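You operate a simulated robot arm through the tools that you are given. There is no shell and no other tool. Be economical: measure what you need, move in short steps, check, and stop when the job is done.

The job below is to be done with a simulated two-armed robot. You get a single attempt, and the scene is never put back.

TASK
Fetch the red grip basket and stand it on top of the green board. Then open the sauce drawer, put the sea salt shaker inside floor and shut the drawer again. Then fetch the blue-rimmed bowl and set it in the white blue-rimmed plate. Then put the marked bowl on the coating tray. Then fetch the steel cloche and set it on the brown small platter. Then close the cheese drawer. Then take the onion pot and leave it in the china bowl. Keep to this order. Set down upright: red grip basket, sea salt shaker.

The check looks at the end state, three seconds after you hand in, the way a careful person would. Anything else that was tipped, shoved, dropped, spilled or broken makes it a failure.

THE ROBOT
Two 7-joint arms with three-finger grippers on one trunk, on a base that drives. Base frame: it is fixed to the floor where the robot stands at the start and does not move with it; the origin is under the middle of the robot, x ahead of it, y to its left, z up; the surface under the hand at the start is at about z = 900. Lengths are in mm, angles in rad, forces in N, time in s.
The left shoulder is at the start at [70, 146, 1262], the right one opposite. With the tool pointing down near the work surface each hand reaches from about 280 to 680 mm from the robot's upright axis, wherever it stands, measured 20 degrees to its own side. Places, roughly: blue-rimmed bowl (16x16x7 cm) [-3300, -600, 900]; blue-rimmed plate (24x24x4 cm) [-3300, -1200, 900]; cheese drawer [-3200, 1200, 300]; china bowl (17x17x7 cm) [-3300, 1400, 900]; coating tray (13x19x4 cm) [500, -1000, 900]; green board (22x30x4 cm) [600, 200, 900]; marked bowl (13x13x6 cm) [-3300, 100, 200]; onion pot [-3500, 1000, 1000]; red grip basket (12x10x32 cm) [500, -200, 1000]; sauce drawer [-3300, 1800, 600]; sauce drawer floor [-3400, 1800, 500]; sea salt shaker [750, -250, 1000]; small platter (24x24x4 cm) [-3400, 600, 900]; steel cloche (18x18x12 cm) [-3300, 200, 900]. Payload 2.2 kg a hand.
The tool frame of a hand sits at the grasp point between the pads (the TCP): z along the fingers, y along the line on which they close. The tips reach 28 mm beyond it. Largest opening 102 mm; the body of the gripper starts 71 mm behind the TCP.
Orientation is that of the tool frame in the base frame, as a unit quaternion [x, y, z, w]. With the fingers straight down and closing along the base's y, the tool's x points along the base's -x, its y along +y and its z along -z.

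THE INTERFACE
- The arms move only by the tool play_rows. It takes "left_motion", "right_motion" or both (then of equal length, played together; a hand with none holds still); each is a list that holds one entry, the list of rows, each a list of 6 numbers: the shift along the tool's x, y, z in units of 50 mm (1.0 is 50 mm), then the turn, a rotation vector about the tool's x, y, z in units of 4 degrees (1.0 is 4 degrees). In form: [[[tx, ty, tz, wx, wy, wz], ...]]. A call has 1 to 8 rows; each row shifts and turns the commanded pose from where the row before left it, along the tool's axes as they then stand. "left_claw" and "right_claw" are, for a hand that has rows, the gripper command, from -1 (fully open) to 1 (shut), values between in proportion, set as the call begins (left out, the last holds). A call with a number of a shift or a turn outside -1 to 1 is refused whole. A row lasts 0.2 s, in which the tool goes at most 50 mm and 0.15 rad; a call with a longer step from one row to the next is refused whole, and so is a gripper value outside its range. A pose out of reach is approached as far as the arm can. The call stops where the force on the tool passes 40 N (or 10 N more than at its start, if that is more) or the arm is blocked; 0.2 s more then pass. The fingers move at their own pace and stop on an object; they squeeze with about 40 N. The grip force told is the motor's: it shows also when the fingers shut on nothing. Time passes only in rows, and 0.2 s behind the last, so rows that do not move let the fingers close. It gives the time, the measured TCP pose, the force on the tool (base axes), the opening and the grip force at its end, in the units of the frame above (readings bear some noise), with the torque about the TCP (base axes, N m) and any sound that the robot's microphone picked up.
- Cameras (640 x 400 px; columns grow to the right, rows downward): "scene" is now at [139.2, -8.2, 1494.4]; the picture's right is [-0.11, -0.99, 0.00], its down [-0.54, 0.06, -0.84] and it looks along [0.83, -0.09, -0.54] (base axes); focal length 248 px, centre (320, 200). "left" rides on the left gripper at [72, 38, -86] in its tool frame; the picture's right is [-0.47, 0.88, 0.00], its down [-0.60, -0.32, -0.73] and it looks along [-0.65, -0.34, 0.68] (tool axes); focal length 256 px, centre (320, 200). "right" rides on the right gripper at [69, 44, -86] in its tool frame; the picture's right is [-0.53, 0.84, 0.00], its down [-0.58, -0.37, -0.73] and it looks along [-0.62, -0.39, 0.68] (tool axes); focal length 256 px, centre (320, 200).
- grab_frame(camera): a new picture of that camera. No time passes.
- lift_body(by): slides the trunk up (or, below 0, down) by that many mm; the arms and the scene camera ride with it, the base frame stays. It gives what a move gives, with no picture.
- roll_base(legs): drives the robot by 1 to 6 legs, each [ahead, left, turn to the left] in mm, mm and rad, along the robot's own axes; the way and the turn of a leg run together, so that a leg with both is an arc; at most 1500 mm and 3.142 rad a leg. The arms and the cameras ride along, it lands a little off, and it stops where it bumps. It gives what a move gives.
- pan_tilt(pan, tilt): turns the head with the scene camera to pan (to the left, within 1.501 rad either way) and tilt (down, from -0.506 to 1.204), counted from straight ahead of the robot. It gives what a move gives.
- locate(camera, pixels): for up to 12 pixels [column, row] of the newest picture of that camera ("zoom" is the newest enlarged one), the place [x, y, z] in the base frame of the surface seen there, good to about 2 mm. No time passes.
- enlarge(camera, box): a new picture of the part [left, top, right, bottom] of that camera's present view, enlarged. No time passes.
- close_job(): hands the job in; it is judged then, once.

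Work in short steps. Measure before you move; look again where a grasp or a placing could have gone wrong, and mend it. You have 145 turns and 178 pictures in all, those below and enlarged ones among them. Open the grippers and draw the arms clear of the work before you hand the job in, unless the task says otherwise; then end with one line.

The tools are called after "Call:" as a command line: name --argument value ..., lists and objects as JSON in quotes. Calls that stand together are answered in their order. play_rows: Moves the arms, as the interface text tells. Its arguments: {"type":"object","properties":{"left_motion":{"type":"array","items":{"type":"array","items":{"type":"array","items":{"type":"number"}}}},"left_claw":{"type":"number"},"right_motion":{"type":"array","items":{"type":"array","items":{"type":"array","items":{"type":"number"}}}},"right_claw":{"type":"number"}},"required":[]} The other tools are called the same way: lift_body (by) slides the trunk up or down; roll_base (legs) drives the base; pan_tilt (pan, tilt) turns the head that bears the scene camera; grab_frame (camera) takes a picture; locate (camera, pixels) gives the place of the surface under pixels of a picture; enlarge (camera, box) takes an enlarged picture of a part of a camera's view; close_job () hands the job in.

At the start:

```text
time_s: 0.0
left_tcp_pos: [485.0, 128.3, 1332.3]
left_orientation: [0.0, 1.0, 0.0, 0.0]
left_force: [-0.6, 0.5, 0.5]
left_wrist_torque: [-0.04, 0.01, 0.01]
left_width: 101.8
left_grip_force: 0.0
right_tcp_pos: [490.7, -304.9, 1271.3]
right_orientation: [0.001, 1.0, 0.0, 0.0]
right_force: [-0.6, -0.3, 0.3]
right_wrist_torque: [0.01, -0.01, -0.01]
right_width: 102.0
right_grip_force: 0.3
trunk travel left (down, up): [-800.0, 140.0]
robot x, y, heading: [1.0, -1.1, 0.002]
head pan, tilt: [-0.106, 0.574]
```

scene: 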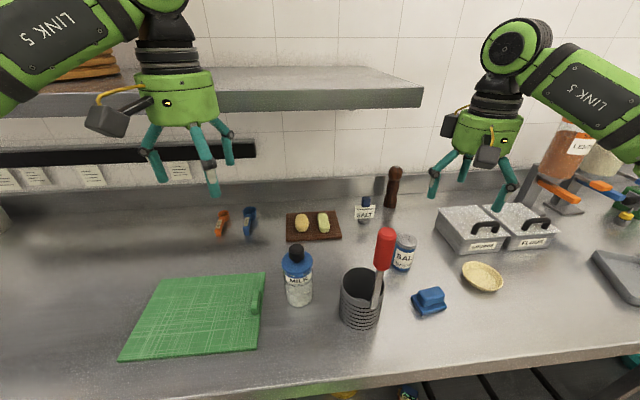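
right: 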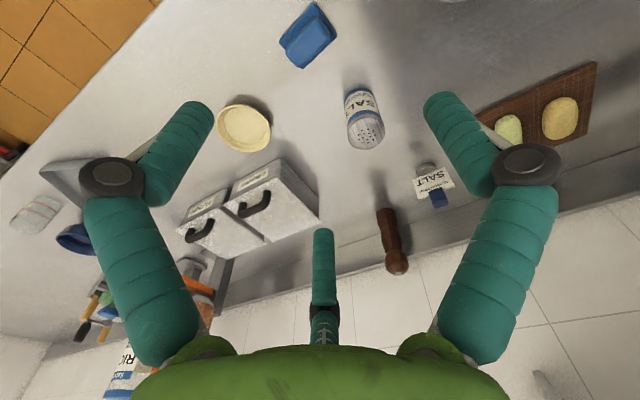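
left: 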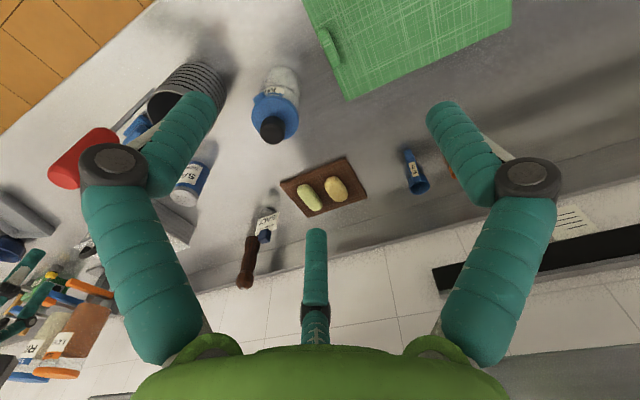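

I start by looking closer at the basket, and the two salt-labelled objects near (403,252) and (365,210).

Call:
enlarge --camera "scene" --box '[320, 150, 480, 340]'

Call:
locate --camera "scene" --pixels '[[385, 235], [380, 290], [345, 275], [378, 272], [360, 325], [405, 240], [402, 268], [366, 212], [135, 350], [250, 345], [262, 278], [165, 282]]'

```text
2.11 times, centred on (400, 245) of scene
```

zoom: 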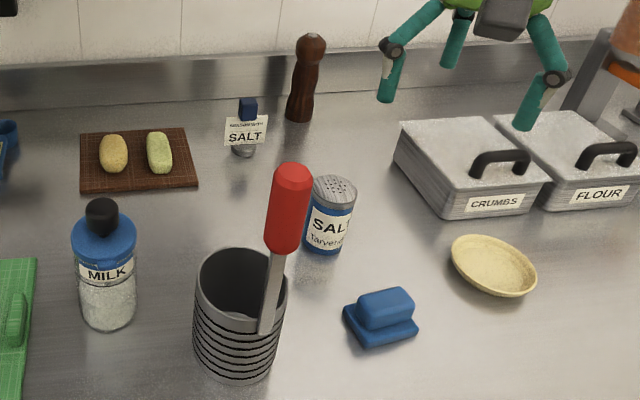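

```text
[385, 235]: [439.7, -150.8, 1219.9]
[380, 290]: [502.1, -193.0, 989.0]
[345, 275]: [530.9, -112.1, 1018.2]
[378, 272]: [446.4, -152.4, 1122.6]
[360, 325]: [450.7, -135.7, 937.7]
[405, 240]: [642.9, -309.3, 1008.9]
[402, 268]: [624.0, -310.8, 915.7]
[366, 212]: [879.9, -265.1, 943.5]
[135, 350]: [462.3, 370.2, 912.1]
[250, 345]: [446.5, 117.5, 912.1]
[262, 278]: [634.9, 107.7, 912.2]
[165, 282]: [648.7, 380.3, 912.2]
```

Two salts are candidates; I enlarge both labels.

Call:
enlarge --camera "scene" --box '[350, 190, 382, 230]'

Call:
enlarge --camera "scene" --box '[385, 225, 425, 280]'

Call:
enlarge --camera "right" --box '[400, 150, 470, 215]'

```text
10.00 times, centred on (366, 210) of scene
```

zoom: 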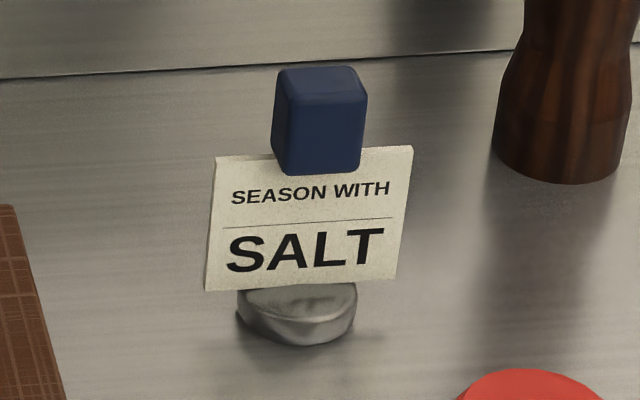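

```text
7.27 times, centred on (405, 252) of scene
```

zoom: 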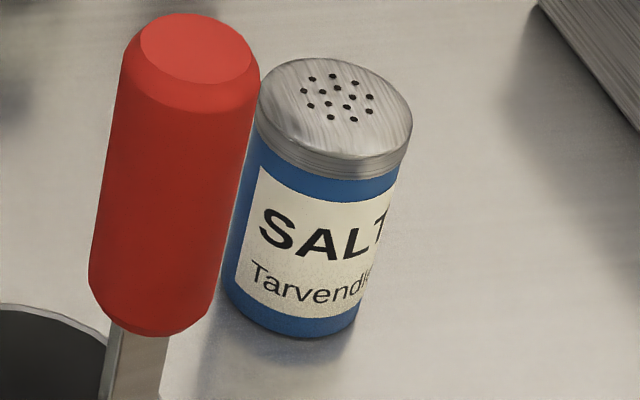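

```text
6.15 times, centred on (435, 182) of right
```

zoom: 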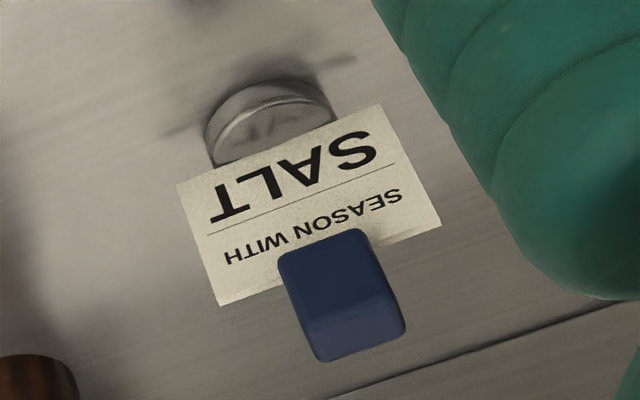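

The small one is only a card holder; the blue cylinder is the shaker. I measure the basket, its grip, the bottle and the shaker in finer detail.

Call:
enlarge --camera "scene" --box '[330, 220, 430, 335]'

Call:
locate --camera "zoom" --pixels '[[264, 38], [288, 100], [320, 100], [256, 100], [285, 150], [150, 195], [60, 200], [215, 265], [130, 290], [310, 215], [260, 300], [426, 84]]'

Call:
locate --camera "scene" --pixels '[[298, 252], [298, 300], [395, 238], [414, 241], [404, 233], [404, 270], [256, 295], [254, 310]]'

```text
3.48 times, centred on (380, 278) of scene
```

zoom: 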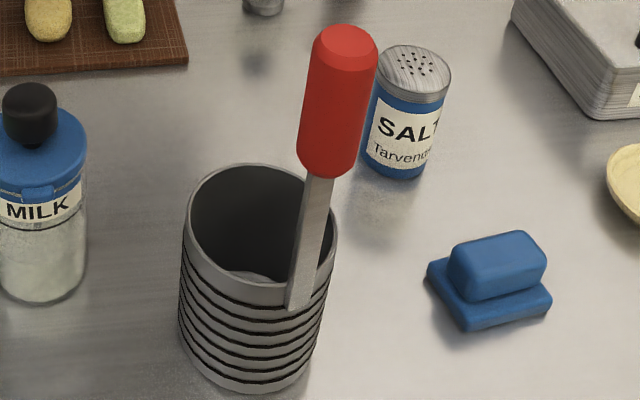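

```text
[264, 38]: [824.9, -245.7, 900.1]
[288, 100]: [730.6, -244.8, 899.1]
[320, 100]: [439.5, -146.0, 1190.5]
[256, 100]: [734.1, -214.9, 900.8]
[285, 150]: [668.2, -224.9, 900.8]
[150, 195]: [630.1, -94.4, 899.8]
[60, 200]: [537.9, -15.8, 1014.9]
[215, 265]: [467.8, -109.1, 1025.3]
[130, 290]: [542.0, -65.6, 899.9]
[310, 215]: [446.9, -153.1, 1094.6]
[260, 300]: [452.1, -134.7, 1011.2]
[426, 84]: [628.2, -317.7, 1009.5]
```

```text
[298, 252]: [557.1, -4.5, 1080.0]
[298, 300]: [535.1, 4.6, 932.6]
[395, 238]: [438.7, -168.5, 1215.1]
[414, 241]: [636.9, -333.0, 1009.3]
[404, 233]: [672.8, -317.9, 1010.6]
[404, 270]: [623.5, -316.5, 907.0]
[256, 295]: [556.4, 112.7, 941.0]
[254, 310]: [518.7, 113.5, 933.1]
```

The grip (front x≈439, y≈-152, z 1135–1225) is best grasped from above with the right hand closing along y. I move over it with fingers open and check.

Call:
play_rows --right_motion '[[[0.18, 0.765, -0.1, 0, 0, 0], [0.18, 0.765, -0.1, 0, 0, 0], [0.18, 0.765, 0, 0, 0, 0], [0.18, 0.765, 0, 0, 0, 0], [0, 0, 0, 0, 0, 0]]]' --right_claw -1

Call:
grab_frame --camera "right"

Call:
grab_frame --camera "scene"

```text
time_s: 1.2
left_tcp_pos: [484.4, 127.6, 1333.6]
left_orientation: [-0.001, 1.0, 0.0, 0.0]
left_force: [0.7, 0.4, 0.6]
left_wrist_torque: [0.02, 0.02, 0.01]
left_width: 102.2
left_grip_force: 0.0
right_tcp_pos: [456.4, -148.7, 1278.9]
right_orientation: [0.0, 1.0, -0.001, 0.0]
right_force: [0.1, -0.6, 0.2]
right_wrist_torque: [0.01, 0.01, 0.03]
right_width: 101.7
right_grip_force: 0.0
trunk travel left (down, up): [-800.0, 140.0]
robot x, y, heading: [0.7, -0.0, 0.001]
head pan, tilt: [-0.106, 0.574]
```

```text
169 pictures are left
```

right: 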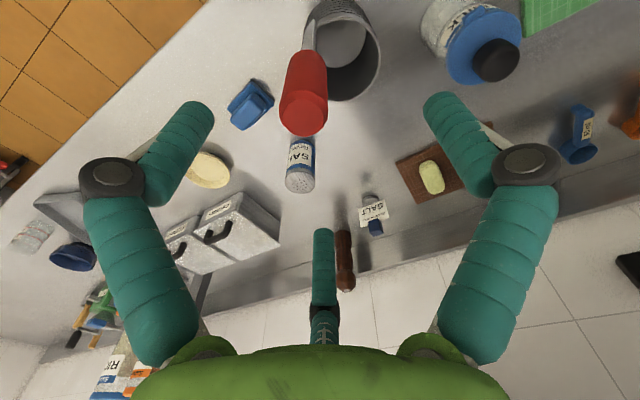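

```text
168 pictures are left
```

scene: 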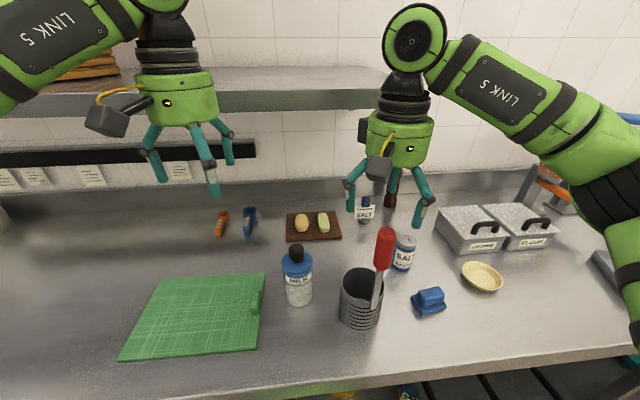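

The grip at (303,100) is nearly under the TCP. I descend ~97 mm with a 3 mm correction, then will close.

Call:
play_rows --right_motion '[[[0, -0.06, 0.65, 0, 0, 0], [0, 0, 0.65, 0, 0, 0], [0, 0, 0.64, 0, 0, 0], [0, 0, 0, 0, 0, 0]]]'

Call:
grab_frame --camera "scene"

Call:
grab_frame --camera "right"

```text
time_s: 2.2
left_tcp_pos: [485.7, 128.9, 1332.4]
left_orientation: [-0.001, 1.0, 0.0, 0.0]
left_force: [-0.2, 0.7, 1.2]
left_wrist_torque: [0.02, -0.02, -0.01]
left_width: 102.0
left_grip_force: 0.1
right_tcp_pos: [454.6, -154.7, 1181.4]
right_orientation: [0.001, 1.0, 0.0, 0.001]
right_force: [0.3, 0.4, -0.3]
right_wrist_torque: [-0.01, 0.0, 0.03]
right_width: 102.0
right_grip_force: 0.1
trunk travel left (down, up): [-800.0, 140.0]
robot x, y, heading: [0.6, 0.7, -0.005]
head pan, tilt: [-0.106, 0.574]
```

```text
167 pictures are left
```

scene: 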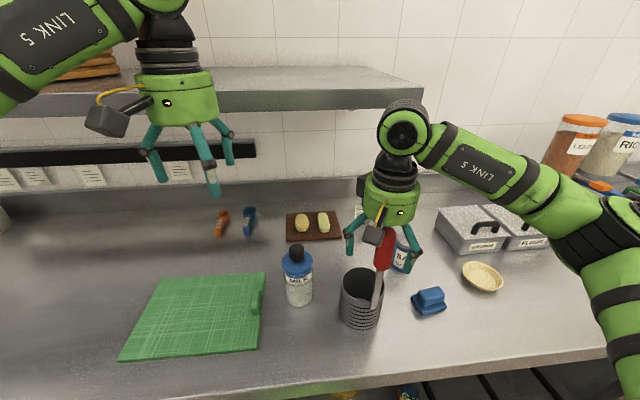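

```text
166 pictures are left
```

right: 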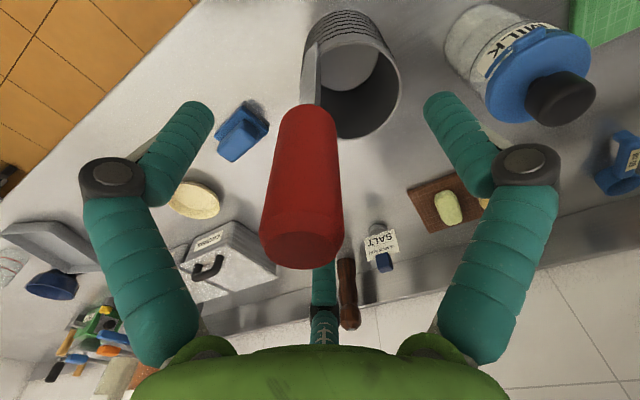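

The grip sits between the fingers; I close.

Call:
play_rows --right_motion '[[[0, 0, 0, 0, 0, 0], [0, 0, 0, 0, 0, 0], [0, 0, 0, 0, 0, 0], [0, 0, -0.2, 0, 0, 0], [0, 0, -0.4, 0, 0, 0], [0, 0, 0, 0, 0, 0]]]' --right_claw 1

Call:
grab_frame --camera "scene"

```text
time_s: 3.6
left_tcp_pos: [484.8, 129.0, 1331.8]
left_orientation: [-0.001, 1.0, 0.001, 0.0]
left_force: [0.2, -0.1, -0.3]
left_wrist_torque: [-0.02, 0.0, 0.02]
left_width: 102.0
left_grip_force: 0.1
right_tcp_pos: [454.9, -156.4, 1213.8]
right_orientation: [0.0, 1.0, 0.001, 0.0]
right_force: [0.3, -0.2, 0.1]
right_wrist_torque: [0.0, 0.09, -0.01]
right_width: 31.2
right_grip_force: 39.8
trunk travel left (down, up): [-800.0, 140.0]
robot x, y, heading: [0.9, -1.5, -0.001]
head pan, tilt: [-0.106, 0.574]
```

```text
165 pictures are left
```

scene: 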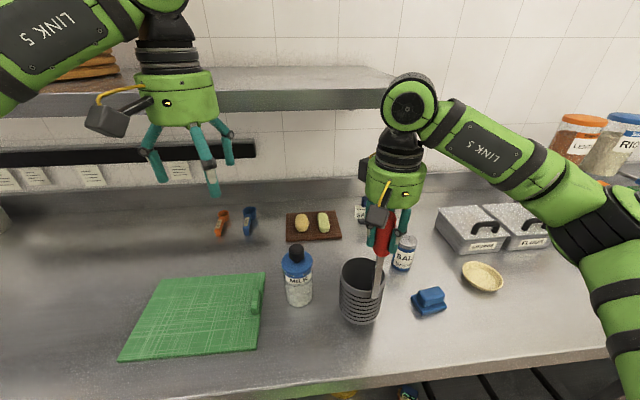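

It hangs straight with little torque. I raise it well over the milk bottle (arm 40 + trunk 140) before driving left.

Call:
play_rows --right_motion '[[[0, 0, -0.4, 0, 0, 0], [0, 0, -0.4, 0, 0, 0], [0, 0, 0, 0, 0, 0]]]'

Call:
lift_body --by 140

Call:
roll_base --legs '[[0, 400, 0]]'

Call:
grab_frame --camera "scene"

```text
time_s: 4.4
left_tcp_pos: [486.1, 127.3, 1331.8]
left_orientation: [-0.001, 1.0, 0.001, 0.0]
left_force: [0.2, -0.2, 0.1]
left_wrist_torque: [-0.01, 0.01, -0.03]
left_width: 101.9
left_grip_force: 0.1
right_tcp_pos: [455.9, -155.7, 1252.4]
right_orientation: [0.0, 1.0, 0.001, 0.0]
right_force: [0.2, 0.0, -3.5]
right_wrist_torque: [0.02, 0.08, 0.0]
right_width: 31.2
right_grip_force: 39.6
trunk travel left (down, up): [-800.0, 140.0]
robot x, y, heading: [3.0, 2.0, -0.0]
head pan, tilt: [-0.106, 0.574]
```

```text
time_s: 6.1
left_tcp_pos: [485.4, 129.5, 1471.7]
left_orientation: [-0.001, 1.0, 0.0, 0.0]
left_force: [0.3, -0.8, 0.0]
left_wrist_torque: [0.02, 0.01, -0.01]
left_width: 101.9
left_grip_force: 0.1
right_tcp_pos: [454.8, -156.0, 1393.9]
right_orientation: [0.001, 1.0, 0.0, 0.0]
right_force: [-0.4, 0.6, -2.7]
right_wrist_torque: [0.0, 0.08, 0.03]
right_width: 30.9
right_grip_force: 39.7
trunk travel left (down, up): [-940.0, 0.0]
robot x, y, heading: [-1.1, -2.5, -0.003]
head pan, tilt: [-0.106, 0.574]
```

```text
time_s: 8.6
left_tcp_pos: [486.2, 531.1, 1472.8]
left_orientation: [0.001, 1.0, 0.001, 0.0]
left_force: [0.3, -0.7, 0.2]
left_wrist_torque: [0.01, 0.0, -0.03]
left_width: 102.1
left_grip_force: 0.1
right_tcp_pos: [454.9, 246.9, 1392.5]
right_orientation: [0.003, 1.0, 0.001, 0.0]
right_force: [-0.6, -0.6, -2.4]
right_wrist_torque: [0.02, 0.11, 0.0]
right_width: 31.0
right_grip_force: 40.2
trunk travel left (down, up): [-940.0, 0.0]
robot x, y, heading: [1.5, 408.9, -0.003]
head pan, tilt: [-0.106, 0.574]
```

```text
164 pictures are left
```

scene: 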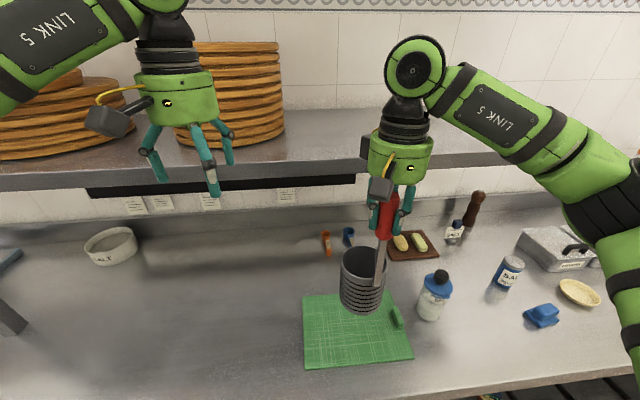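

The basket hangs above the board. I shift 45 mm forward, lower the trunk 140 mm, then lower the arm to just above contact (TCP ≈1198; contact expected ≈1193).

Call:
play_rows --right_motion '[[[-0.45, 0, 0, 0, 0, 0], [-0.45, 0, 0, 0, 0, 0], [0, 0, 0, 0, 0, 0]]]'

Call:
lift_body --by -140

Call:
play_rows --right_motion '[[[0, 0, 0.5, 0, 0, 0], [0, 0, 0.4, 0, 0, 0], [0, 0, 0.15, 0, 0, 0], [0, 0, 0.06, 0, 0, 0], [0, 0, 0, 0, 0, 0]]]'

Call:
grab_frame --camera "scene"

```text
time_s: 9.4
left_tcp_pos: [486.0, 534.6, 1471.5]
left_orientation: [0.001, 1.0, 0.0, 0.0]
left_force: [-0.6, -0.7, -0.7]
left_wrist_torque: [0.0, 0.01, -0.01]
left_width: 102.0
left_grip_force: 0.0
right_tcp_pos: [502.2, 249.5, 1394.1]
right_orientation: [0.003, 1.0, -0.001, 0.0]
right_force: [0.7, 0.5, -2.0]
right_wrist_torque: [-0.04, 0.06, -0.02]
right_width: 30.7
right_grip_force: 41.0
trunk travel left (down, up): [-940.0, 0.0]
robot x, y, heading: [1.8, 406.2, -0.004]
head pan, tilt: [-0.106, 0.574]
```

```text
time_s: 11.1
left_tcp_pos: [484.9, 533.7, 1332.4]
left_orientation: [0.002, 1.0, 0.001, 0.0]
left_force: [0.5, 0.1, 0.7]
left_wrist_torque: [-0.04, 0.03, -0.02]
left_width: 102.4
left_grip_force: 0.0
right_tcp_pos: [501.1, 249.5, 1255.2]
right_orientation: [0.003, 1.0, 0.001, 0.0]
right_force: [-0.1, -0.1, -3.4]
right_wrist_torque: [-0.05, 0.06, 0.03]
right_width: 30.8
right_grip_force: 40.0
trunk travel left (down, up): [-800.0, 140.0]
robot x, y, heading: [0.3, 407.5, -0.003]
head pan, tilt: [-0.106, 0.574]
```

```text
time_s: 12.3
left_tcp_pos: [487.4, 534.2, 1332.4]
left_orientation: [0.001, 1.0, 0.0, 0.001]
left_force: [-0.3, -0.4, -0.4]
left_wrist_torque: [0.01, 0.0, -0.03]
left_width: 101.8
left_grip_force: 0.1
right_tcp_pos: [501.2, 249.1, 1198.6]
right_orientation: [0.002, 1.0, 0.0, 0.0]
right_force: [0.4, 0.4, -2.3]
right_wrist_torque: [-0.01, 0.09, 0.0]
right_width: 31.0
right_grip_force: 40.0
trunk travel left (down, up): [-800.0, 140.0]
robot x, y, heading: [0.1, 405.9, -0.006]
head pan, tilt: [-0.106, 0.574]
```

```text
163 pictures are left
```

scene: 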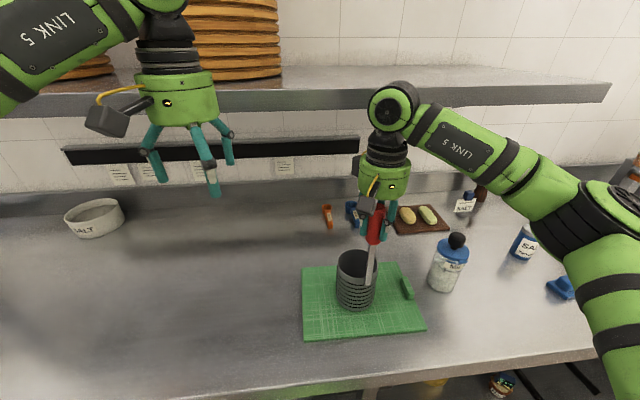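

Basket is over the board's middle. Lower the last few mm, watching the force.

Call:
play_rows --right_motion '[[[0, 0, 0.04, 0, 0, 0], [0, 0, 0.04, 0, 0, 0], [0, 0, 0.03, 0, 0, 0], [0, 0, 0, 0, 0, 0]]]'

```text
time_s: 13.3
left_tcp_pos: [482.6, 534.0, 1333.0]
left_orientation: [0.001, 1.0, 0.0, 0.001]
left_force: [0.8, -0.5, -0.2]
left_wrist_torque: [-0.02, 0.0, 0.0]
left_width: 102.2
left_grip_force: 0.1
right_tcp_pos: [499.4, 249.6, 1195.4]
right_orientation: [0.002, 1.0, 0.001, 0.003]
right_force: [-2.1, -1.9, 12.2]
right_wrist_torque: [-0.03, -0.52, -0.09]
right_width: 31.0
right_grip_force: 40.2
trunk travel left (down, up): [-800.0, 140.0]
robot x, y, heading: [1.6, 406.4, -0.009]
head pan, tilt: [-0.106, 0.574]
```

Contact (12 N). I open and rise straight up.

Call:
play_rows --right_motion '[[[0, 0, -0.04, 0, 0, 0], [0, 0, 0, 0, 0, 0], [0, 0, 0, 0, 0, 0]]]' --right_claw -1

Call:
play_rows --right_motion '[[[0, 0, -0.5, 0, 0, 0], [0, 0, -0.8, 0, 0, 0], [0, 0, -0.8, 0, 0, 0], [0, 0, 0, 0, 0, 0]]]'

Call:
roll_base --legs '[[0, -410, 0]]'

Call:
grab_frame --camera "scene"

```text
time_s: 14.1
left_tcp_pos: [485.8, 534.9, 1331.8]
left_orientation: [0.002, 1.0, 0.0, 0.0]
left_force: [-0.6, -0.1, -0.2]
left_wrist_torque: [0.03, 0.01, -0.02]
left_width: 101.9
left_grip_force: 0.0
right_tcp_pos: [500.6, 249.7, 1195.7]
right_orientation: [0.003, 1.0, 0.0, -0.001]
right_force: [-0.2, 0.3, 0.6]
right_wrist_torque: [0.05, -0.01, -0.03]
right_width: 102.0
right_grip_force: 0.1
trunk travel left (down, up): [-800.0, 140.0]
robot x, y, heading: [-2.0, 407.4, 0.0]
head pan, tilt: [-0.106, 0.574]
```

```text
time_s: 15.1
left_tcp_pos: [486.4, 534.4, 1331.9]
left_orientation: [0.001, 1.0, 0.0, 0.0]
left_force: [0.7, 0.0, 0.7]
left_wrist_torque: [0.0, 0.01, 0.0]
left_width: 102.0
left_grip_force: 0.0
right_tcp_pos: [500.3, 249.6, 1296.8]
right_orientation: [0.002, 1.0, 0.0, 0.0]
right_force: [0.1, 0.5, 0.1]
right_wrist_torque: [0.04, 0.02, -0.02]
right_width: 102.0
right_grip_force: 0.0
trunk travel left (down, up): [-800.0, 140.0]
robot x, y, heading: [1.1, 407.5, -0.006]
head pan, tilt: [-0.106, 0.574]
```

```text
time_s: 17.7
left_tcp_pos: [482.4, 110.9, 1332.4]
left_orientation: [0.008, 1.0, -0.001, 0.0]
left_force: [0.2, -0.6, 1.0]
left_wrist_torque: [-0.05, 0.04, -0.02]
left_width: 101.6
left_grip_force: 0.0
right_tcp_pos: [495.4, -174.3, 1297.8]
right_orientation: [0.008, 1.0, -0.001, 0.0]
right_force: [-0.4, 0.8, 0.1]
right_wrist_torque: [-0.04, 0.02, 0.0]
right_width: 102.1
right_grip_force: 0.1
trunk travel left (down, up): [-800.0, 140.0]
robot x, y, heading: [-2.8, -12.4, -0.013]
head pan, tilt: [-0.106, 0.574]
```

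```text
162 pictures are left
```

scene: 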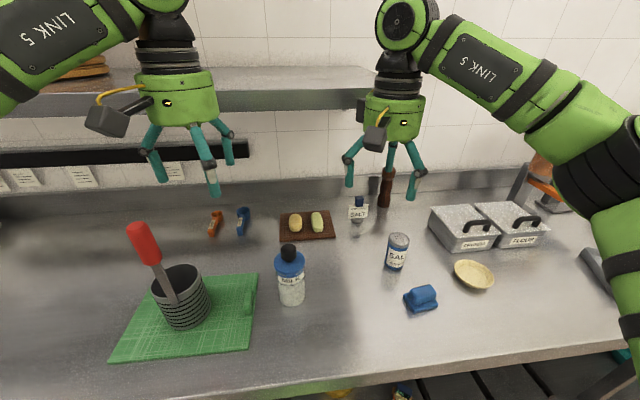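

Basket stands on the board. Now the shaker at (398,252): locate its rim.

Call:
enlarge --camera "scene" --box '[380, 225, 420, 280]'

Call:
grab_frame --camera "right"

```text
7.27 times, centred on (400, 252) of scene
```

zoom: 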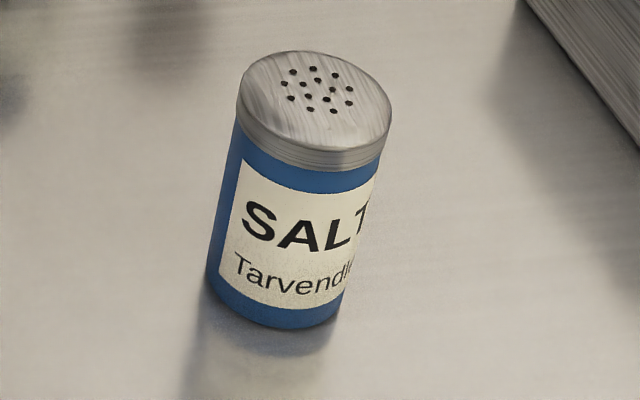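

```text
160 pictures are left
```

right: 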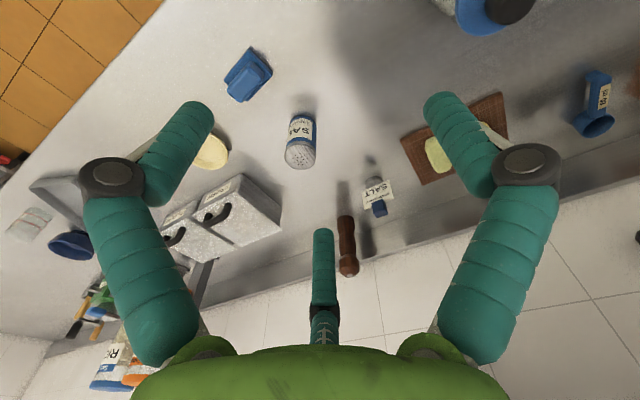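

Call:
locate --camera "zoom" --pixels '[[243, 85], [388, 120], [318, 54], [310, 145], [316, 95], [285, 310]]'

```text
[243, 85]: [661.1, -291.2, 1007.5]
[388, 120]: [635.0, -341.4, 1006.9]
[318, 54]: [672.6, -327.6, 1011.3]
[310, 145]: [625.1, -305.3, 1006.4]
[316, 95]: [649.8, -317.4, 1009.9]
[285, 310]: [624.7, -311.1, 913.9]
```

I check the counter's front edge to know how far I can drive ahead, since the shaker is slightly out of reach.

Call:
locate --camera "scene" --pixels '[[380, 375], [380, 384], [330, 395], [400, 392], [560, 350]]'

Call:
pan_tilt --pan -0.1 --tilt 1.1

Call:
grab_frame --camera "scene"

```text
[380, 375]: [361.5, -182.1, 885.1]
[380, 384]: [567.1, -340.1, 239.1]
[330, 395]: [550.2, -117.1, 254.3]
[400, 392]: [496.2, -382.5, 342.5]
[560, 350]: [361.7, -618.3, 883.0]
```

```text
time_s: 18.6
left_tcp_pos: [483.8, 108.4, 1333.1]
left_orientation: [0.007, 1.0, 0.0, 0.0]
left_force: [0.6, -0.9, -1.5]
left_wrist_torque: [0.01, 0.01, 0.0]
left_width: 102.0
left_grip_force: 0.0
right_tcp_pos: [494.0, -176.1, 1298.6]
right_orientation: [0.008, 1.0, 0.0, 0.0]
right_force: [0.0, -0.1, -0.5]
right_wrist_torque: [-0.02, 0.01, 0.0]
right_width: 102.0
right_grip_force: 0.0
trunk travel left (down, up): [-800.0, 140.0]
robot x, y, heading: [-2.2, -13.9, -0.014]
head pan, tilt: [-0.099, 1.1]
```

```text
159 pictures are left
```

scene: 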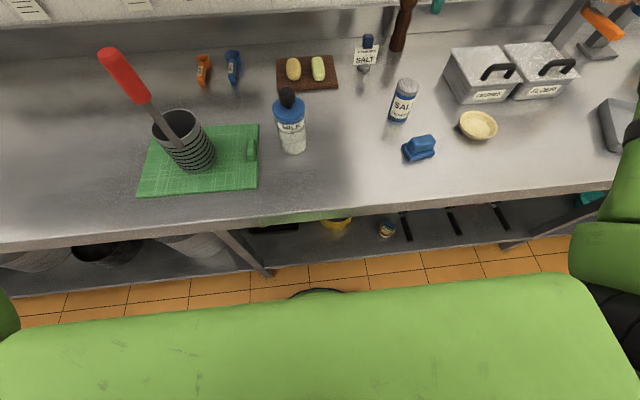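

There is floor between base and counter; I drive 60 mm ahead and 130 mm right, with the arms high.

Call:
roll_base --legs '[[60, -130, 0.013]]'

Call:
pan_tilt --pan -0.1 --tilt 0.8

```text
time_s: 19.9
left_tcp_pos: [538.0, -11.8, 1333.3]
left_orientation: [0.0, 1.0, -0.001, 0.001]
left_force: [0.1, -0.1, -0.7]
left_wrist_torque: [-0.02, -0.02, -0.04]
left_width: 102.1
left_grip_force: 0.1
right_tcp_pos: [551.7, -296.3, 1298.4]
right_orientation: [0.001, 1.0, -0.001, 0.001]
right_force: [-0.2, -0.1, 0.2]
right_wrist_torque: [-0.02, -0.03, 0.02]
right_width: 101.9
right_grip_force: 0.1
trunk travel left (down, up): [-800.0, 140.0]
robot x, y, heading: [53.2, -140.8, -0.003]
head pan, tilt: [-0.099, 1.1]
```

```text
time_s: 20.8
left_tcp_pos: [540.6, -15.8, 1332.8]
left_orientation: [0.0, 1.0, 0.001, 0.0]
left_force: [0.7, -0.4, -0.5]
left_wrist_torque: [-0.02, 0.02, -0.01]
left_width: 102.1
left_grip_force: 0.3
right_tcp_pos: [552.8, -300.1, 1296.9]
right_orientation: [0.001, 1.0, 0.0, -0.001]
right_force: [-0.4, -0.9, -0.3]
right_wrist_torque: [0.04, 0.02, -0.01]
right_width: 102.0
right_grip_force: 0.2
trunk travel left (down, up): [-800.0, 140.0]
robot x, y, heading: [55.7, -144.6, -0.001]
head pan, tilt: [-0.099, 0.799]
```

Move over the shaker (649,-317) and down to z≈1060.

Call:
play_rows --right_motion '[[[-0.65, -0.12, 0.6, 0, 0, 0], [-0.65, -0.12, 0.8, 0, 0, 0], [-0.64, -0.12, 0.8, 0, 0, 0], [0, 0, 0.9, 0, 0, 0], [0, 0, 0.9, 0, 0, 0], [0, 0, 0.74, 0, 0, 0], [0, 0, 0, 0, 0, 0]]]'

Call:
grab_frame --camera "right"

```text
refused: row 2 steps farther than a row can; nothing moved
```

```text
158 pictures are left
```

right: 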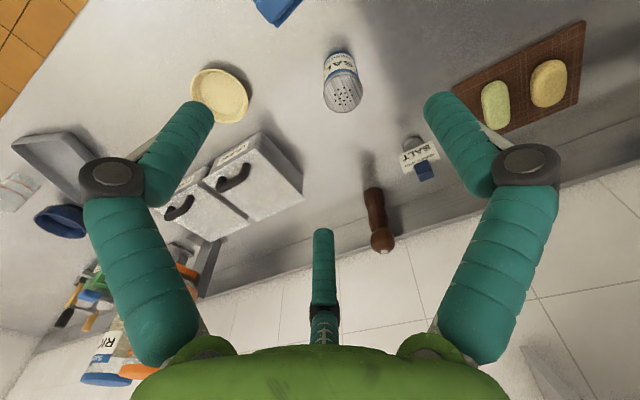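

The norm must stay below one; I spread it over more rows.

Call:
play_rows --right_motion '[[[-0.65, -0.12, 0.5, 0, 0, 0], [-0.65, -0.12, 0.6, 0, 0, 0], [-0.64, -0.1, 0.6, 0, 0, 0], [0, 0, 0.98, 0, 0, 0], [0, 0, 0.98, 0, 0, 0], [0, 0, 0.98, 0, 0, 0], [0, 0, 0, 0, 0, 0]]]'

Call:
grab_frame --camera "right"

Call:
grab_frame --camera "scene"

```text
time_s: 21.2
left_tcp_pos: [536.4, -15.2, 1333.8]
left_orientation: [-0.001, 1.0, 0.0, 0.001]
left_force: [-0.1, -1.4, -0.4]
left_wrist_torque: [0.0, 0.02, -0.04]
left_width: 101.7
left_grip_force: 0.0
right_tcp_pos: [579.3, -305.3, 1278.9]
right_orientation: [-0.009, 1.0, 0.0, 0.0]
right_force: [-24.4, -13.3, 7.2]
right_wrist_torque: [2.1, -3.84, 0.49]
right_width: 102.2
right_grip_force: 0.0
trunk travel left (down, up): [-800.0, 140.0]
robot x, y, heading: [56.8, -141.6, -0.0]
head pan, tilt: [-0.099, 0.799]
stopped in row 2 (right hand): the force on the tool passed its limit at 62 N (the readings are from after the stop); the commanded pose is now the measured one
```

```text
157 pictures are left
```

right: 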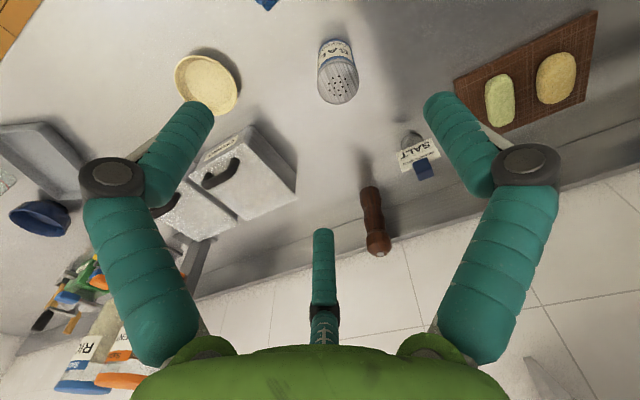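

```text
156 pictures are left
```

scene: 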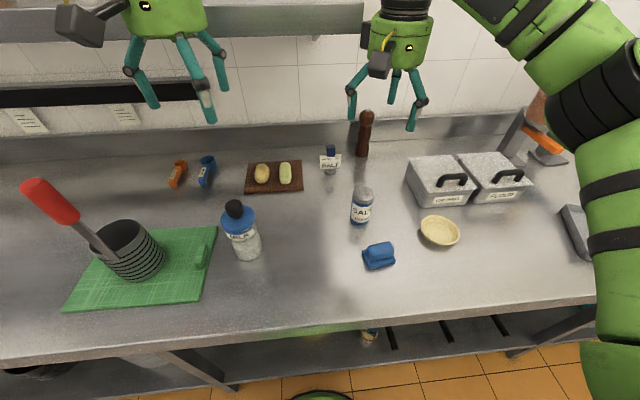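

The hand's upper part hit the shelf edge ahead. I back off, and tilt the head to measure the shelf.

Call:
play_rows --right_motion '[[[0.6, 0, 0, 0, 0, 0], [0.4, 0, 0, 0, 0, 0], [0, 0, 0, 0, 0, 0]]]'

Call:
pan_tilt --pan -0.1 --tilt 0.45

Call:
grab_frame --camera "scene"

```text
time_s: 22.0
left_tcp_pos: [541.8, -14.2, 1329.9]
left_orientation: [-0.002, 1.0, 0.0, -0.001]
left_force: [0.7, 0.1, -0.3]
left_wrist_torque: [-0.03, 0.03, -0.01]
left_width: 101.8
left_grip_force: 0.0
right_tcp_pos: [533.6, -302.5, 1277.9]
right_orientation: [-0.009, 1.0, 0.0, -0.003]
right_force: [0.4, 0.1, 0.2]
right_wrist_torque: [-0.03, 0.05, 0.01]
right_width: 102.2
right_grip_force: 0.0
trunk travel left (down, up): [-800.0, 140.0]
robot x, y, heading: [53.8, -139.6, -0.007]
head pan, tilt: [-0.099, 0.799]
```

```text
time_s: 22.8
left_tcp_pos: [540.2, -14.1, 1331.9]
left_orientation: [-0.001, 1.0, 0.0, -0.001]
left_force: [-0.7, -0.1, 0.1]
left_wrist_torque: [-0.02, 0.01, -0.01]
left_width: 102.0
left_grip_force: 0.0
right_tcp_pos: [531.7, -304.4, 1279.3]
right_orientation: [-0.009, 1.0, 0.0, -0.002]
right_force: [0.4, -0.3, 0.2]
right_wrist_torque: [0.02, 0.0, -0.03]
right_width: 102.2
right_grip_force: 0.1
trunk travel left (down, up): [-800.0, 140.0]
robot x, y, heading: [52.6, -143.2, -0.002]
head pan, tilt: [-0.099, 0.45]
```

```text
155 pictures are left
```

scene: 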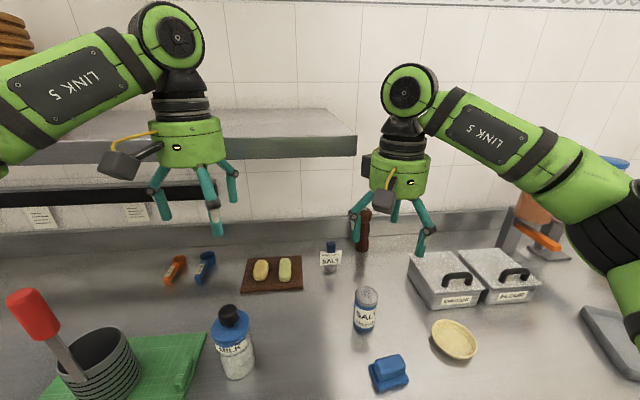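

Call:
locate --camera "scene" --pixels '[[355, 148], [325, 148], [325, 110], [352, 133], [270, 150], [365, 225]]'

```text
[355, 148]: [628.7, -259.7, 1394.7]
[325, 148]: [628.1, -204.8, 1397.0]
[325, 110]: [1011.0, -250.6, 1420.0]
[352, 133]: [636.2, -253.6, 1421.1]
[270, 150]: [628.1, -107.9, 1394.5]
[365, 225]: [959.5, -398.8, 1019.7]
```

Shelf front is x=628, ending y≈-260, underside ≈1380. I'll lower first at x≈530, then advance low. I check the blue brush height first and the robot joint heights.

Call:
locate --camera "scene" --pixels '[[385, 362], [405, 375], [372, 375], [410, 66], [365, 297], [366, 325]]'

```text
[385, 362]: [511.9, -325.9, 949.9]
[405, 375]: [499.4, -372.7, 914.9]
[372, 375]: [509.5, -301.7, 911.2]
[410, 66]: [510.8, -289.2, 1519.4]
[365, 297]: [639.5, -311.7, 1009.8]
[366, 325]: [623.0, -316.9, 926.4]
```

Clear: at TCP z≈1050 the top of the hand is ≈1290, below the shelf. Lower, then advance.

Call:
play_rows --right_motion '[[[0, -0.1, 0.92, 0, 0, 0], [0, -0.1, 0.92, 0, 0, 0], [0, 0, 0.92, 0, 0, 0], [0, 0, 0.92, 0, 0, 0], [0, 0, 0.92, 0, 0, 0], [0, 0, 0, 0, 0, 0]]]'

Call:
play_rows --right_motion '[[[-0.78, 0, 0, 0, 0, 0], [-0.78, 0, 0, 0, 0, 0], [-0.76, 0, 0, 0, 0, 0], [0, 0, 0, 0, 0, 0]]]'

Call:
grab_frame --camera "right"

Call:
grab_frame --camera "scene"

```text
time_s: 24.2
left_tcp_pos: [538.6, -13.6, 1331.9]
left_orientation: [-0.001, 1.0, -0.001, -0.001]
left_force: [-0.4, 0.2, -1.1]
left_wrist_torque: [-0.03, 0.0, -0.01]
left_width: 102.2
left_grip_force: 0.1
right_tcp_pos: [534.6, -316.7, 1045.5]
right_orientation: [-0.009, 1.0, 0.0, -0.001]
right_force: [-0.3, -0.1, -0.5]
right_wrist_torque: [0.0, -0.02, 0.0]
right_width: 102.0
right_grip_force: 0.1
trunk travel left (down, up): [-800.0, 140.0]
robot x, y, heading: [60.5, -142.0, -0.001]
head pan, tilt: [-0.099, 0.45]
```

```text
time_s: 25.2
left_tcp_pos: [540.3, -16.2, 1331.4]
left_orientation: [-0.001, 1.0, 0.0, -0.001]
left_force: [1.1, 0.0, 0.0]
left_wrist_torque: [-0.02, 0.03, 0.01]
left_width: 102.0
left_grip_force: 0.1
right_tcp_pos: [648.1, -314.7, 1046.6]
right_orientation: [-0.009, 1.0, 0.0, -0.003]
right_force: [0.0, -0.4, 0.4]
right_wrist_torque: [0.0, -0.04, -0.01]
right_width: 102.0
right_grip_force: 0.1
trunk travel left (down, up): [-800.0, 140.0]
robot x, y, heading: [53.9, -141.0, -0.002]
head pan, tilt: [-0.099, 0.45]
```

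```text
154 pictures are left
```

right: 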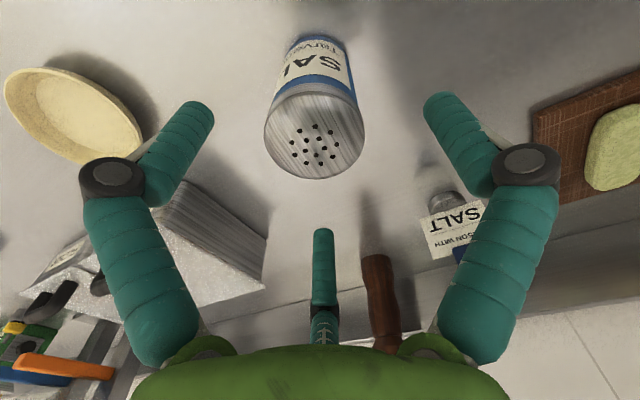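

```text
153 pictures are left
```

scene: 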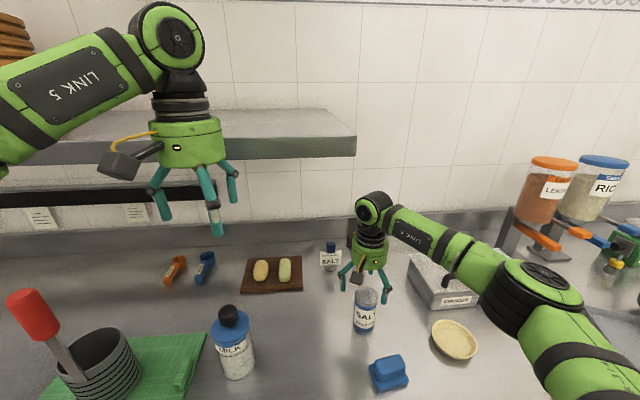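

Shaker at (315,110) in the wrist view is centred between the fingers. Down 62 mm to z≈984, close, and lift.

Call:
play_rows --right_motion '[[[0, 0, 0.62, 0, 0, 0], [0, 0, 0.62, 0, 0, 0], [0, 0, 0, 0, 0, 0]]]'

Call:
play_rows --right_motion '[[[0, 0, 0, 0, 0, 0], [0, 0, 0, 0, 0, 0], [0, 0, 0, 0, 0, 0], [0, 0, -0.4, 0, 0, 0], [0, 0, -0.8, 0, 0, 0], [0, 0, 0, 0, 0, 0]]]' --right_claw 1

Call:
grab_frame --camera "right"

```text
time_s: 26.0
left_tcp_pos: [539.8, -14.9, 1331.4]
left_orientation: [-0.001, 1.0, -0.001, -0.001]
left_force: [-0.6, 0.5, -0.3]
left_wrist_torque: [-0.01, -0.05, 0.03]
left_width: 101.8
left_grip_force: 0.2
right_tcp_pos: [648.2, -314.2, 984.0]
right_orientation: [-0.008, 1.0, 0.0, -0.003]
right_force: [0.4, -1.0, -0.4]
right_wrist_torque: [-0.05, -0.01, 0.03]
right_width: 101.9
right_grip_force: 0.2
trunk travel left (down, up): [-800.0, 140.0]
robot x, y, heading: [54.2, -141.0, -0.005]
head pan, tilt: [-0.099, 0.45]
```

```text
time_s: 27.4
left_tcp_pos: [540.9, -14.0, 1331.7]
left_orientation: [-0.001, 1.0, 0.0, -0.001]
left_force: [1.1, 0.2, 0.6]
left_wrist_torque: [-0.03, 0.03, -0.02]
left_width: 102.0
left_grip_force: 0.2
right_tcp_pos: [647.5, -312.6, 1044.5]
right_orientation: [-0.009, 1.0, 0.0, -0.003]
right_force: [-0.4, 0.2, -1.2]
right_wrist_torque: [0.04, 0.02, -0.01]
right_width: 56.0
right_grip_force: 39.9
trunk travel left (down, up): [-800.0, 140.0]
robot x, y, heading: [57.8, -140.6, -0.003]
head pan, tilt: [-0.099, 0.45]
```

```text
152 pictures are left
```

right: 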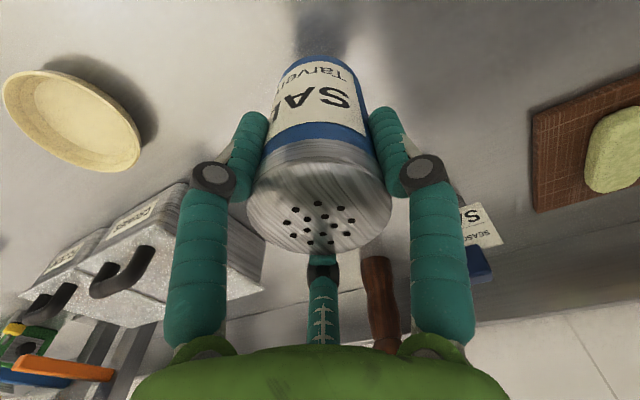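

Held (56 mm). Retract back toward me and up, then back away from the counter and turn around.

Call:
play_rows --right_motion '[[[0.9, 0, -0.2, 0, 0, 0], [0.9, 0, -0.3, 0, 0, 0], [0.9, 0, -0.4, 0, 0, 0], [0.6, 0, -0.7, 0, 0, 0], [0.2, 0, -0.7, 0, 0, 0], [0, 0, 0, 0, 0, 0]]]'

Call:
roll_base --legs '[[-450, 0, 0], [0, 0, 1.6]]'

Call:
pan_tilt --pan 0.6 --tilt 0.4

Call:
grab_frame --camera "scene"

```text
time_s: 28.8
left_tcp_pos: [541.5, -15.1, 1332.1]
left_orientation: [-0.001, 1.0, 0.0, -0.001]
left_force: [-0.1, -0.7, -0.7]
left_wrist_torque: [-0.02, 0.03, -0.01]
left_width: 102.2
left_grip_force: 0.0
right_tcp_pos: [473.0, -317.1, 1162.6]
right_orientation: [-0.009, 1.0, 0.0, -0.004]
right_force: [0.7, -0.3, -2.5]
right_wrist_torque: [0.0, 0.05, -0.01]
right_width: 56.3
right_grip_force: 40.1
trunk travel left (down, up): [-800.0, 140.0]
robot x, y, heading: [50.5, -141.8, -0.004]
head pan, tilt: [-0.099, 0.45]
```

```text
time_s: 35.4
left_tcp_pos: [-515.1, 344.8, 1331.2]
left_orientation: [0.708, -0.706, 0.001, 0.0]
left_force: [-0.1, 0.3, 0.8]
left_wrist_torque: [-0.02, -0.04, 0.01]
left_width: 101.8
left_grip_force: 0.2
right_tcp_pos: [-212.6, 277.7, 1161.7]
right_orientation: [0.714, -0.701, 0.002, 0.002]
right_force: [-0.1, -0.2, -2.0]
right_wrist_torque: [-0.01, -0.01, -0.01]
right_width: 56.0
right_grip_force: 39.7
trunk travel left (down, up): [-800.0, 140.0]
robot x, y, heading: [-389.8, -139.9, 1.569]
head pan, tilt: [-0.099, 0.45]
```

```text
time_s: 36.4
left_tcp_pos: [-516.0, 343.9, 1330.7]
left_orientation: [0.708, -0.707, 0.0, 0.001]
left_force: [0.7, -1.2, 0.4]
left_wrist_torque: [0.03, 0.0, 0.0]
left_width: 101.9
left_grip_force: 0.0
right_tcp_pos: [-214.3, 278.6, 1162.2]
right_orientation: [0.713, -0.701, 0.002, 0.002]
right_force: [-0.7, 0.5, -2.1]
right_wrist_torque: [0.0, 0.0, -0.01]
right_width: 55.8
right_grip_force: 39.9
trunk travel left (down, up): [-800.0, 140.0]
robot x, y, heading: [-387.5, -141.8, 1.57]
head pan, tilt: [0.6, 0.4]
```

```text
151 pictures are left
```

scene: 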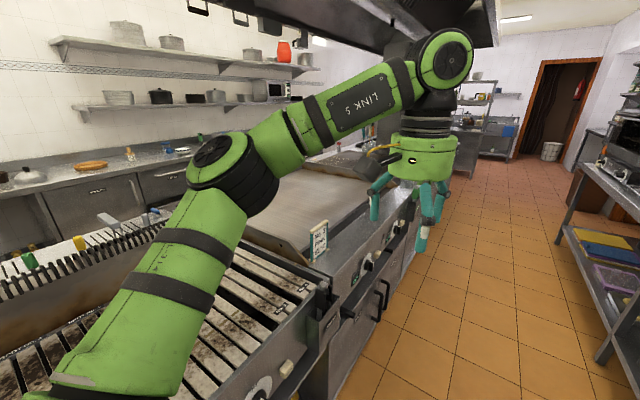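

A cooking island stands between the counters. I measure its extent and look the other way.

Call:
locate --camera "scene" --pixels '[[380, 300], [330, 340], [415, 210], [460, 160], [300, 180], [100, 190], [40, 215], [160, 170], [70, 290], [500, 155], [240, 400], [330, 160]]'

Call:
pan_tilt --pan 1.5 --tilt 0.4

Call:
grab_frame --camera "scene"

```text
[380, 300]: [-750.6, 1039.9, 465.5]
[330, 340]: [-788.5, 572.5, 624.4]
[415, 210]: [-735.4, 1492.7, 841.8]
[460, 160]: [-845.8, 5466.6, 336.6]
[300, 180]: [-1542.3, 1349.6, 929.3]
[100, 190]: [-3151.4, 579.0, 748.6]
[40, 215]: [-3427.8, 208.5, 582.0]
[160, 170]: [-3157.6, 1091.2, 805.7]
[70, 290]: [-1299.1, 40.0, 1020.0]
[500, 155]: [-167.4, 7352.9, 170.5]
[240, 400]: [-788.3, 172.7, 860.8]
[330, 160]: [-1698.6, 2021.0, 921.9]
```

```text
time_s: 37.6
left_tcp_pos: [-515.9, 344.1, 1331.7]
left_orientation: [0.708, -0.707, 0.001, 0.0]
left_force: [0.1, 0.4, -0.2]
left_wrist_torque: [-0.02, -0.02, -0.04]
left_width: 102.0
left_grip_force: 0.1
right_tcp_pos: [-213.9, 278.2, 1162.2]
right_orientation: [0.713, -0.701, 0.002, 0.002]
right_force: [-0.6, 0.1, -2.2]
right_wrist_torque: [0.0, -0.01, -0.02]
right_width: 55.9
right_grip_force: 39.7
trunk travel left (down, up): [-800.0, 140.0]
robot x, y, heading: [-389.4, -142.6, 1.564]
head pan, tilt: [1.499, 0.4]
```

```text
150 pictures are left
```

scene: 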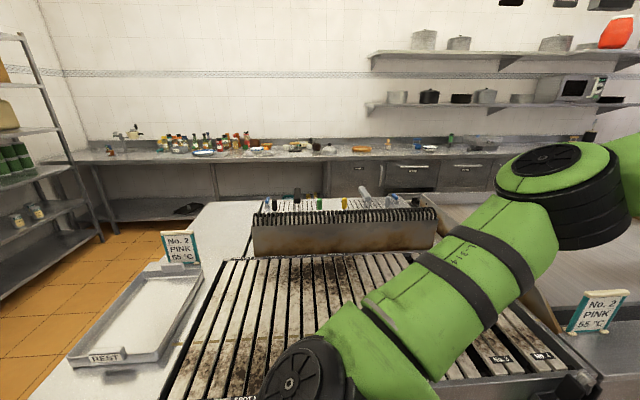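

The island's left end is near; I measure its end and the passage at (110,260), plus the rack.

Call:
locate --camera "scene" --pixels '[[75, 355], [160, 262], [205, 205], [60, 320], [100, 238], [10, 290], [30, 370], [230, 203], [55, 160], [300, 145], [410, 170], [355, 170]]'

Call:
enlarge --camera "scene" --box '[320, 100, 600, 230]'

Call:
enlarge --camera "scene" --box '[80, 100, 360, 230]'

```text
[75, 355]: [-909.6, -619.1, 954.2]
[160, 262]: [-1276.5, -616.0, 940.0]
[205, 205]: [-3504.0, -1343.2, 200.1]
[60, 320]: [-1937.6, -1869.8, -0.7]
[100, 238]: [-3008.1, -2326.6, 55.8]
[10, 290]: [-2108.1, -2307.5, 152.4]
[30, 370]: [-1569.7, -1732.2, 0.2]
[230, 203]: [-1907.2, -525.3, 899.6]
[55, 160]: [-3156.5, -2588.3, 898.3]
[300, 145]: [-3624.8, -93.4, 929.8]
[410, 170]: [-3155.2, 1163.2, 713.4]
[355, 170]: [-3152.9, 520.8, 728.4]
```

```text
2.29 times, centred on (460, 165) of scene
```

zoom: 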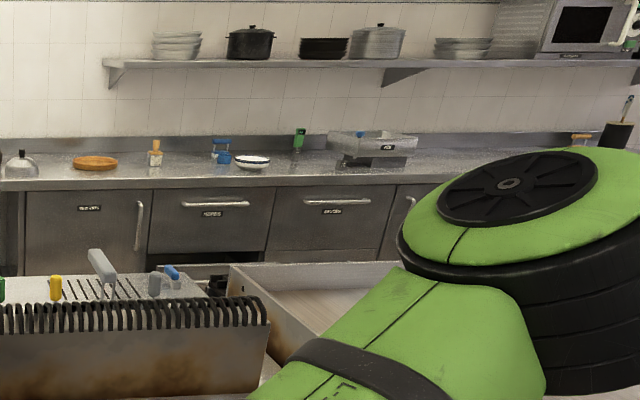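

```text
2.29 times, centred on (220, 165) of scene
```

zoom: 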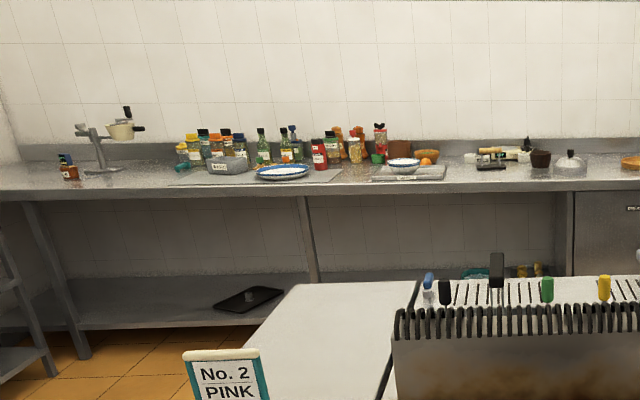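

Far counter front is x≈-3153; island spans x≈-735…-2000, left end y≈-640. The passage is on the -y side; I turn to face -y (through facing the counter, which clears) and look.

Call:
roll_base --legs '[[0, 0, -1.571], [0, 0, -1.571]]'

Call:
pan_tilt --pan 0 --tilt 0.5

Call:
grab_frame --camera "scene"

```text
time_s: 45.7
left_tcp_pos: [-270.3, -628.6, 1331.7]
left_orientation: [0.714, 0.7, 0.0, -0.001]
left_force: [-0.8, -0.4, -0.5]
left_wrist_torque: [0.01, -0.02, 0.04]
left_width: 102.0
left_grip_force: 0.0
right_tcp_pos: [-571.2, -554.1, 1162.3]
right_orientation: [0.709, 0.706, 0.002, -0.002]
right_force: [0.9, -0.7, -1.2]
right_wrist_torque: [0.0, -0.01, -0.04]
right_width: 56.0
right_grip_force: 39.8
trunk travel left (down, up): [-800.0, 140.0]
robot x, y, heading: [-386.6, -141.4, -1.594]
head pan, tilt: [1.499, 0.4]
```

```text
time_s: 47.3
left_tcp_pos: [-271.0, -630.4, 1332.5]
left_orientation: [0.715, 0.699, 0.0, 0.0]
left_force: [-0.5, 0.1, -0.3]
left_wrist_torque: [0.0, 0.0, -0.02]
left_width: 102.0
left_grip_force: 0.2
right_tcp_pos: [-572.0, -554.3, 1161.6]
right_orientation: [0.709, 0.705, 0.001, -0.001]
right_force: [-0.4, -0.1, -1.4]
right_wrist_torque: [-0.01, 0.03, -0.03]
right_width: 56.1
right_grip_force: 39.6
trunk travel left (down, up): [-800.0, 140.0]
robot x, y, heading: [-384.7, -139.4, -1.589]
head pan, tilt: [0.0, 0.499]
```

```text
147 pictures are left
```

scene: 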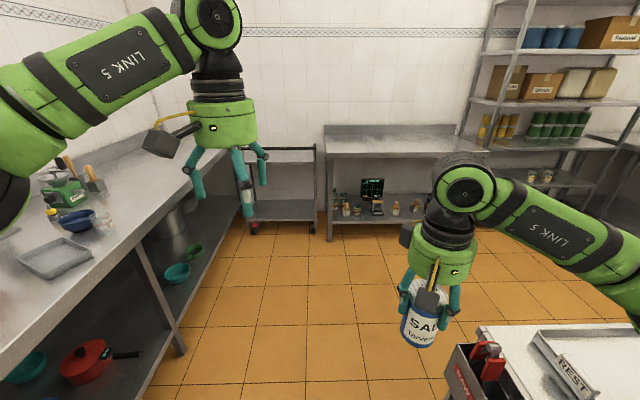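

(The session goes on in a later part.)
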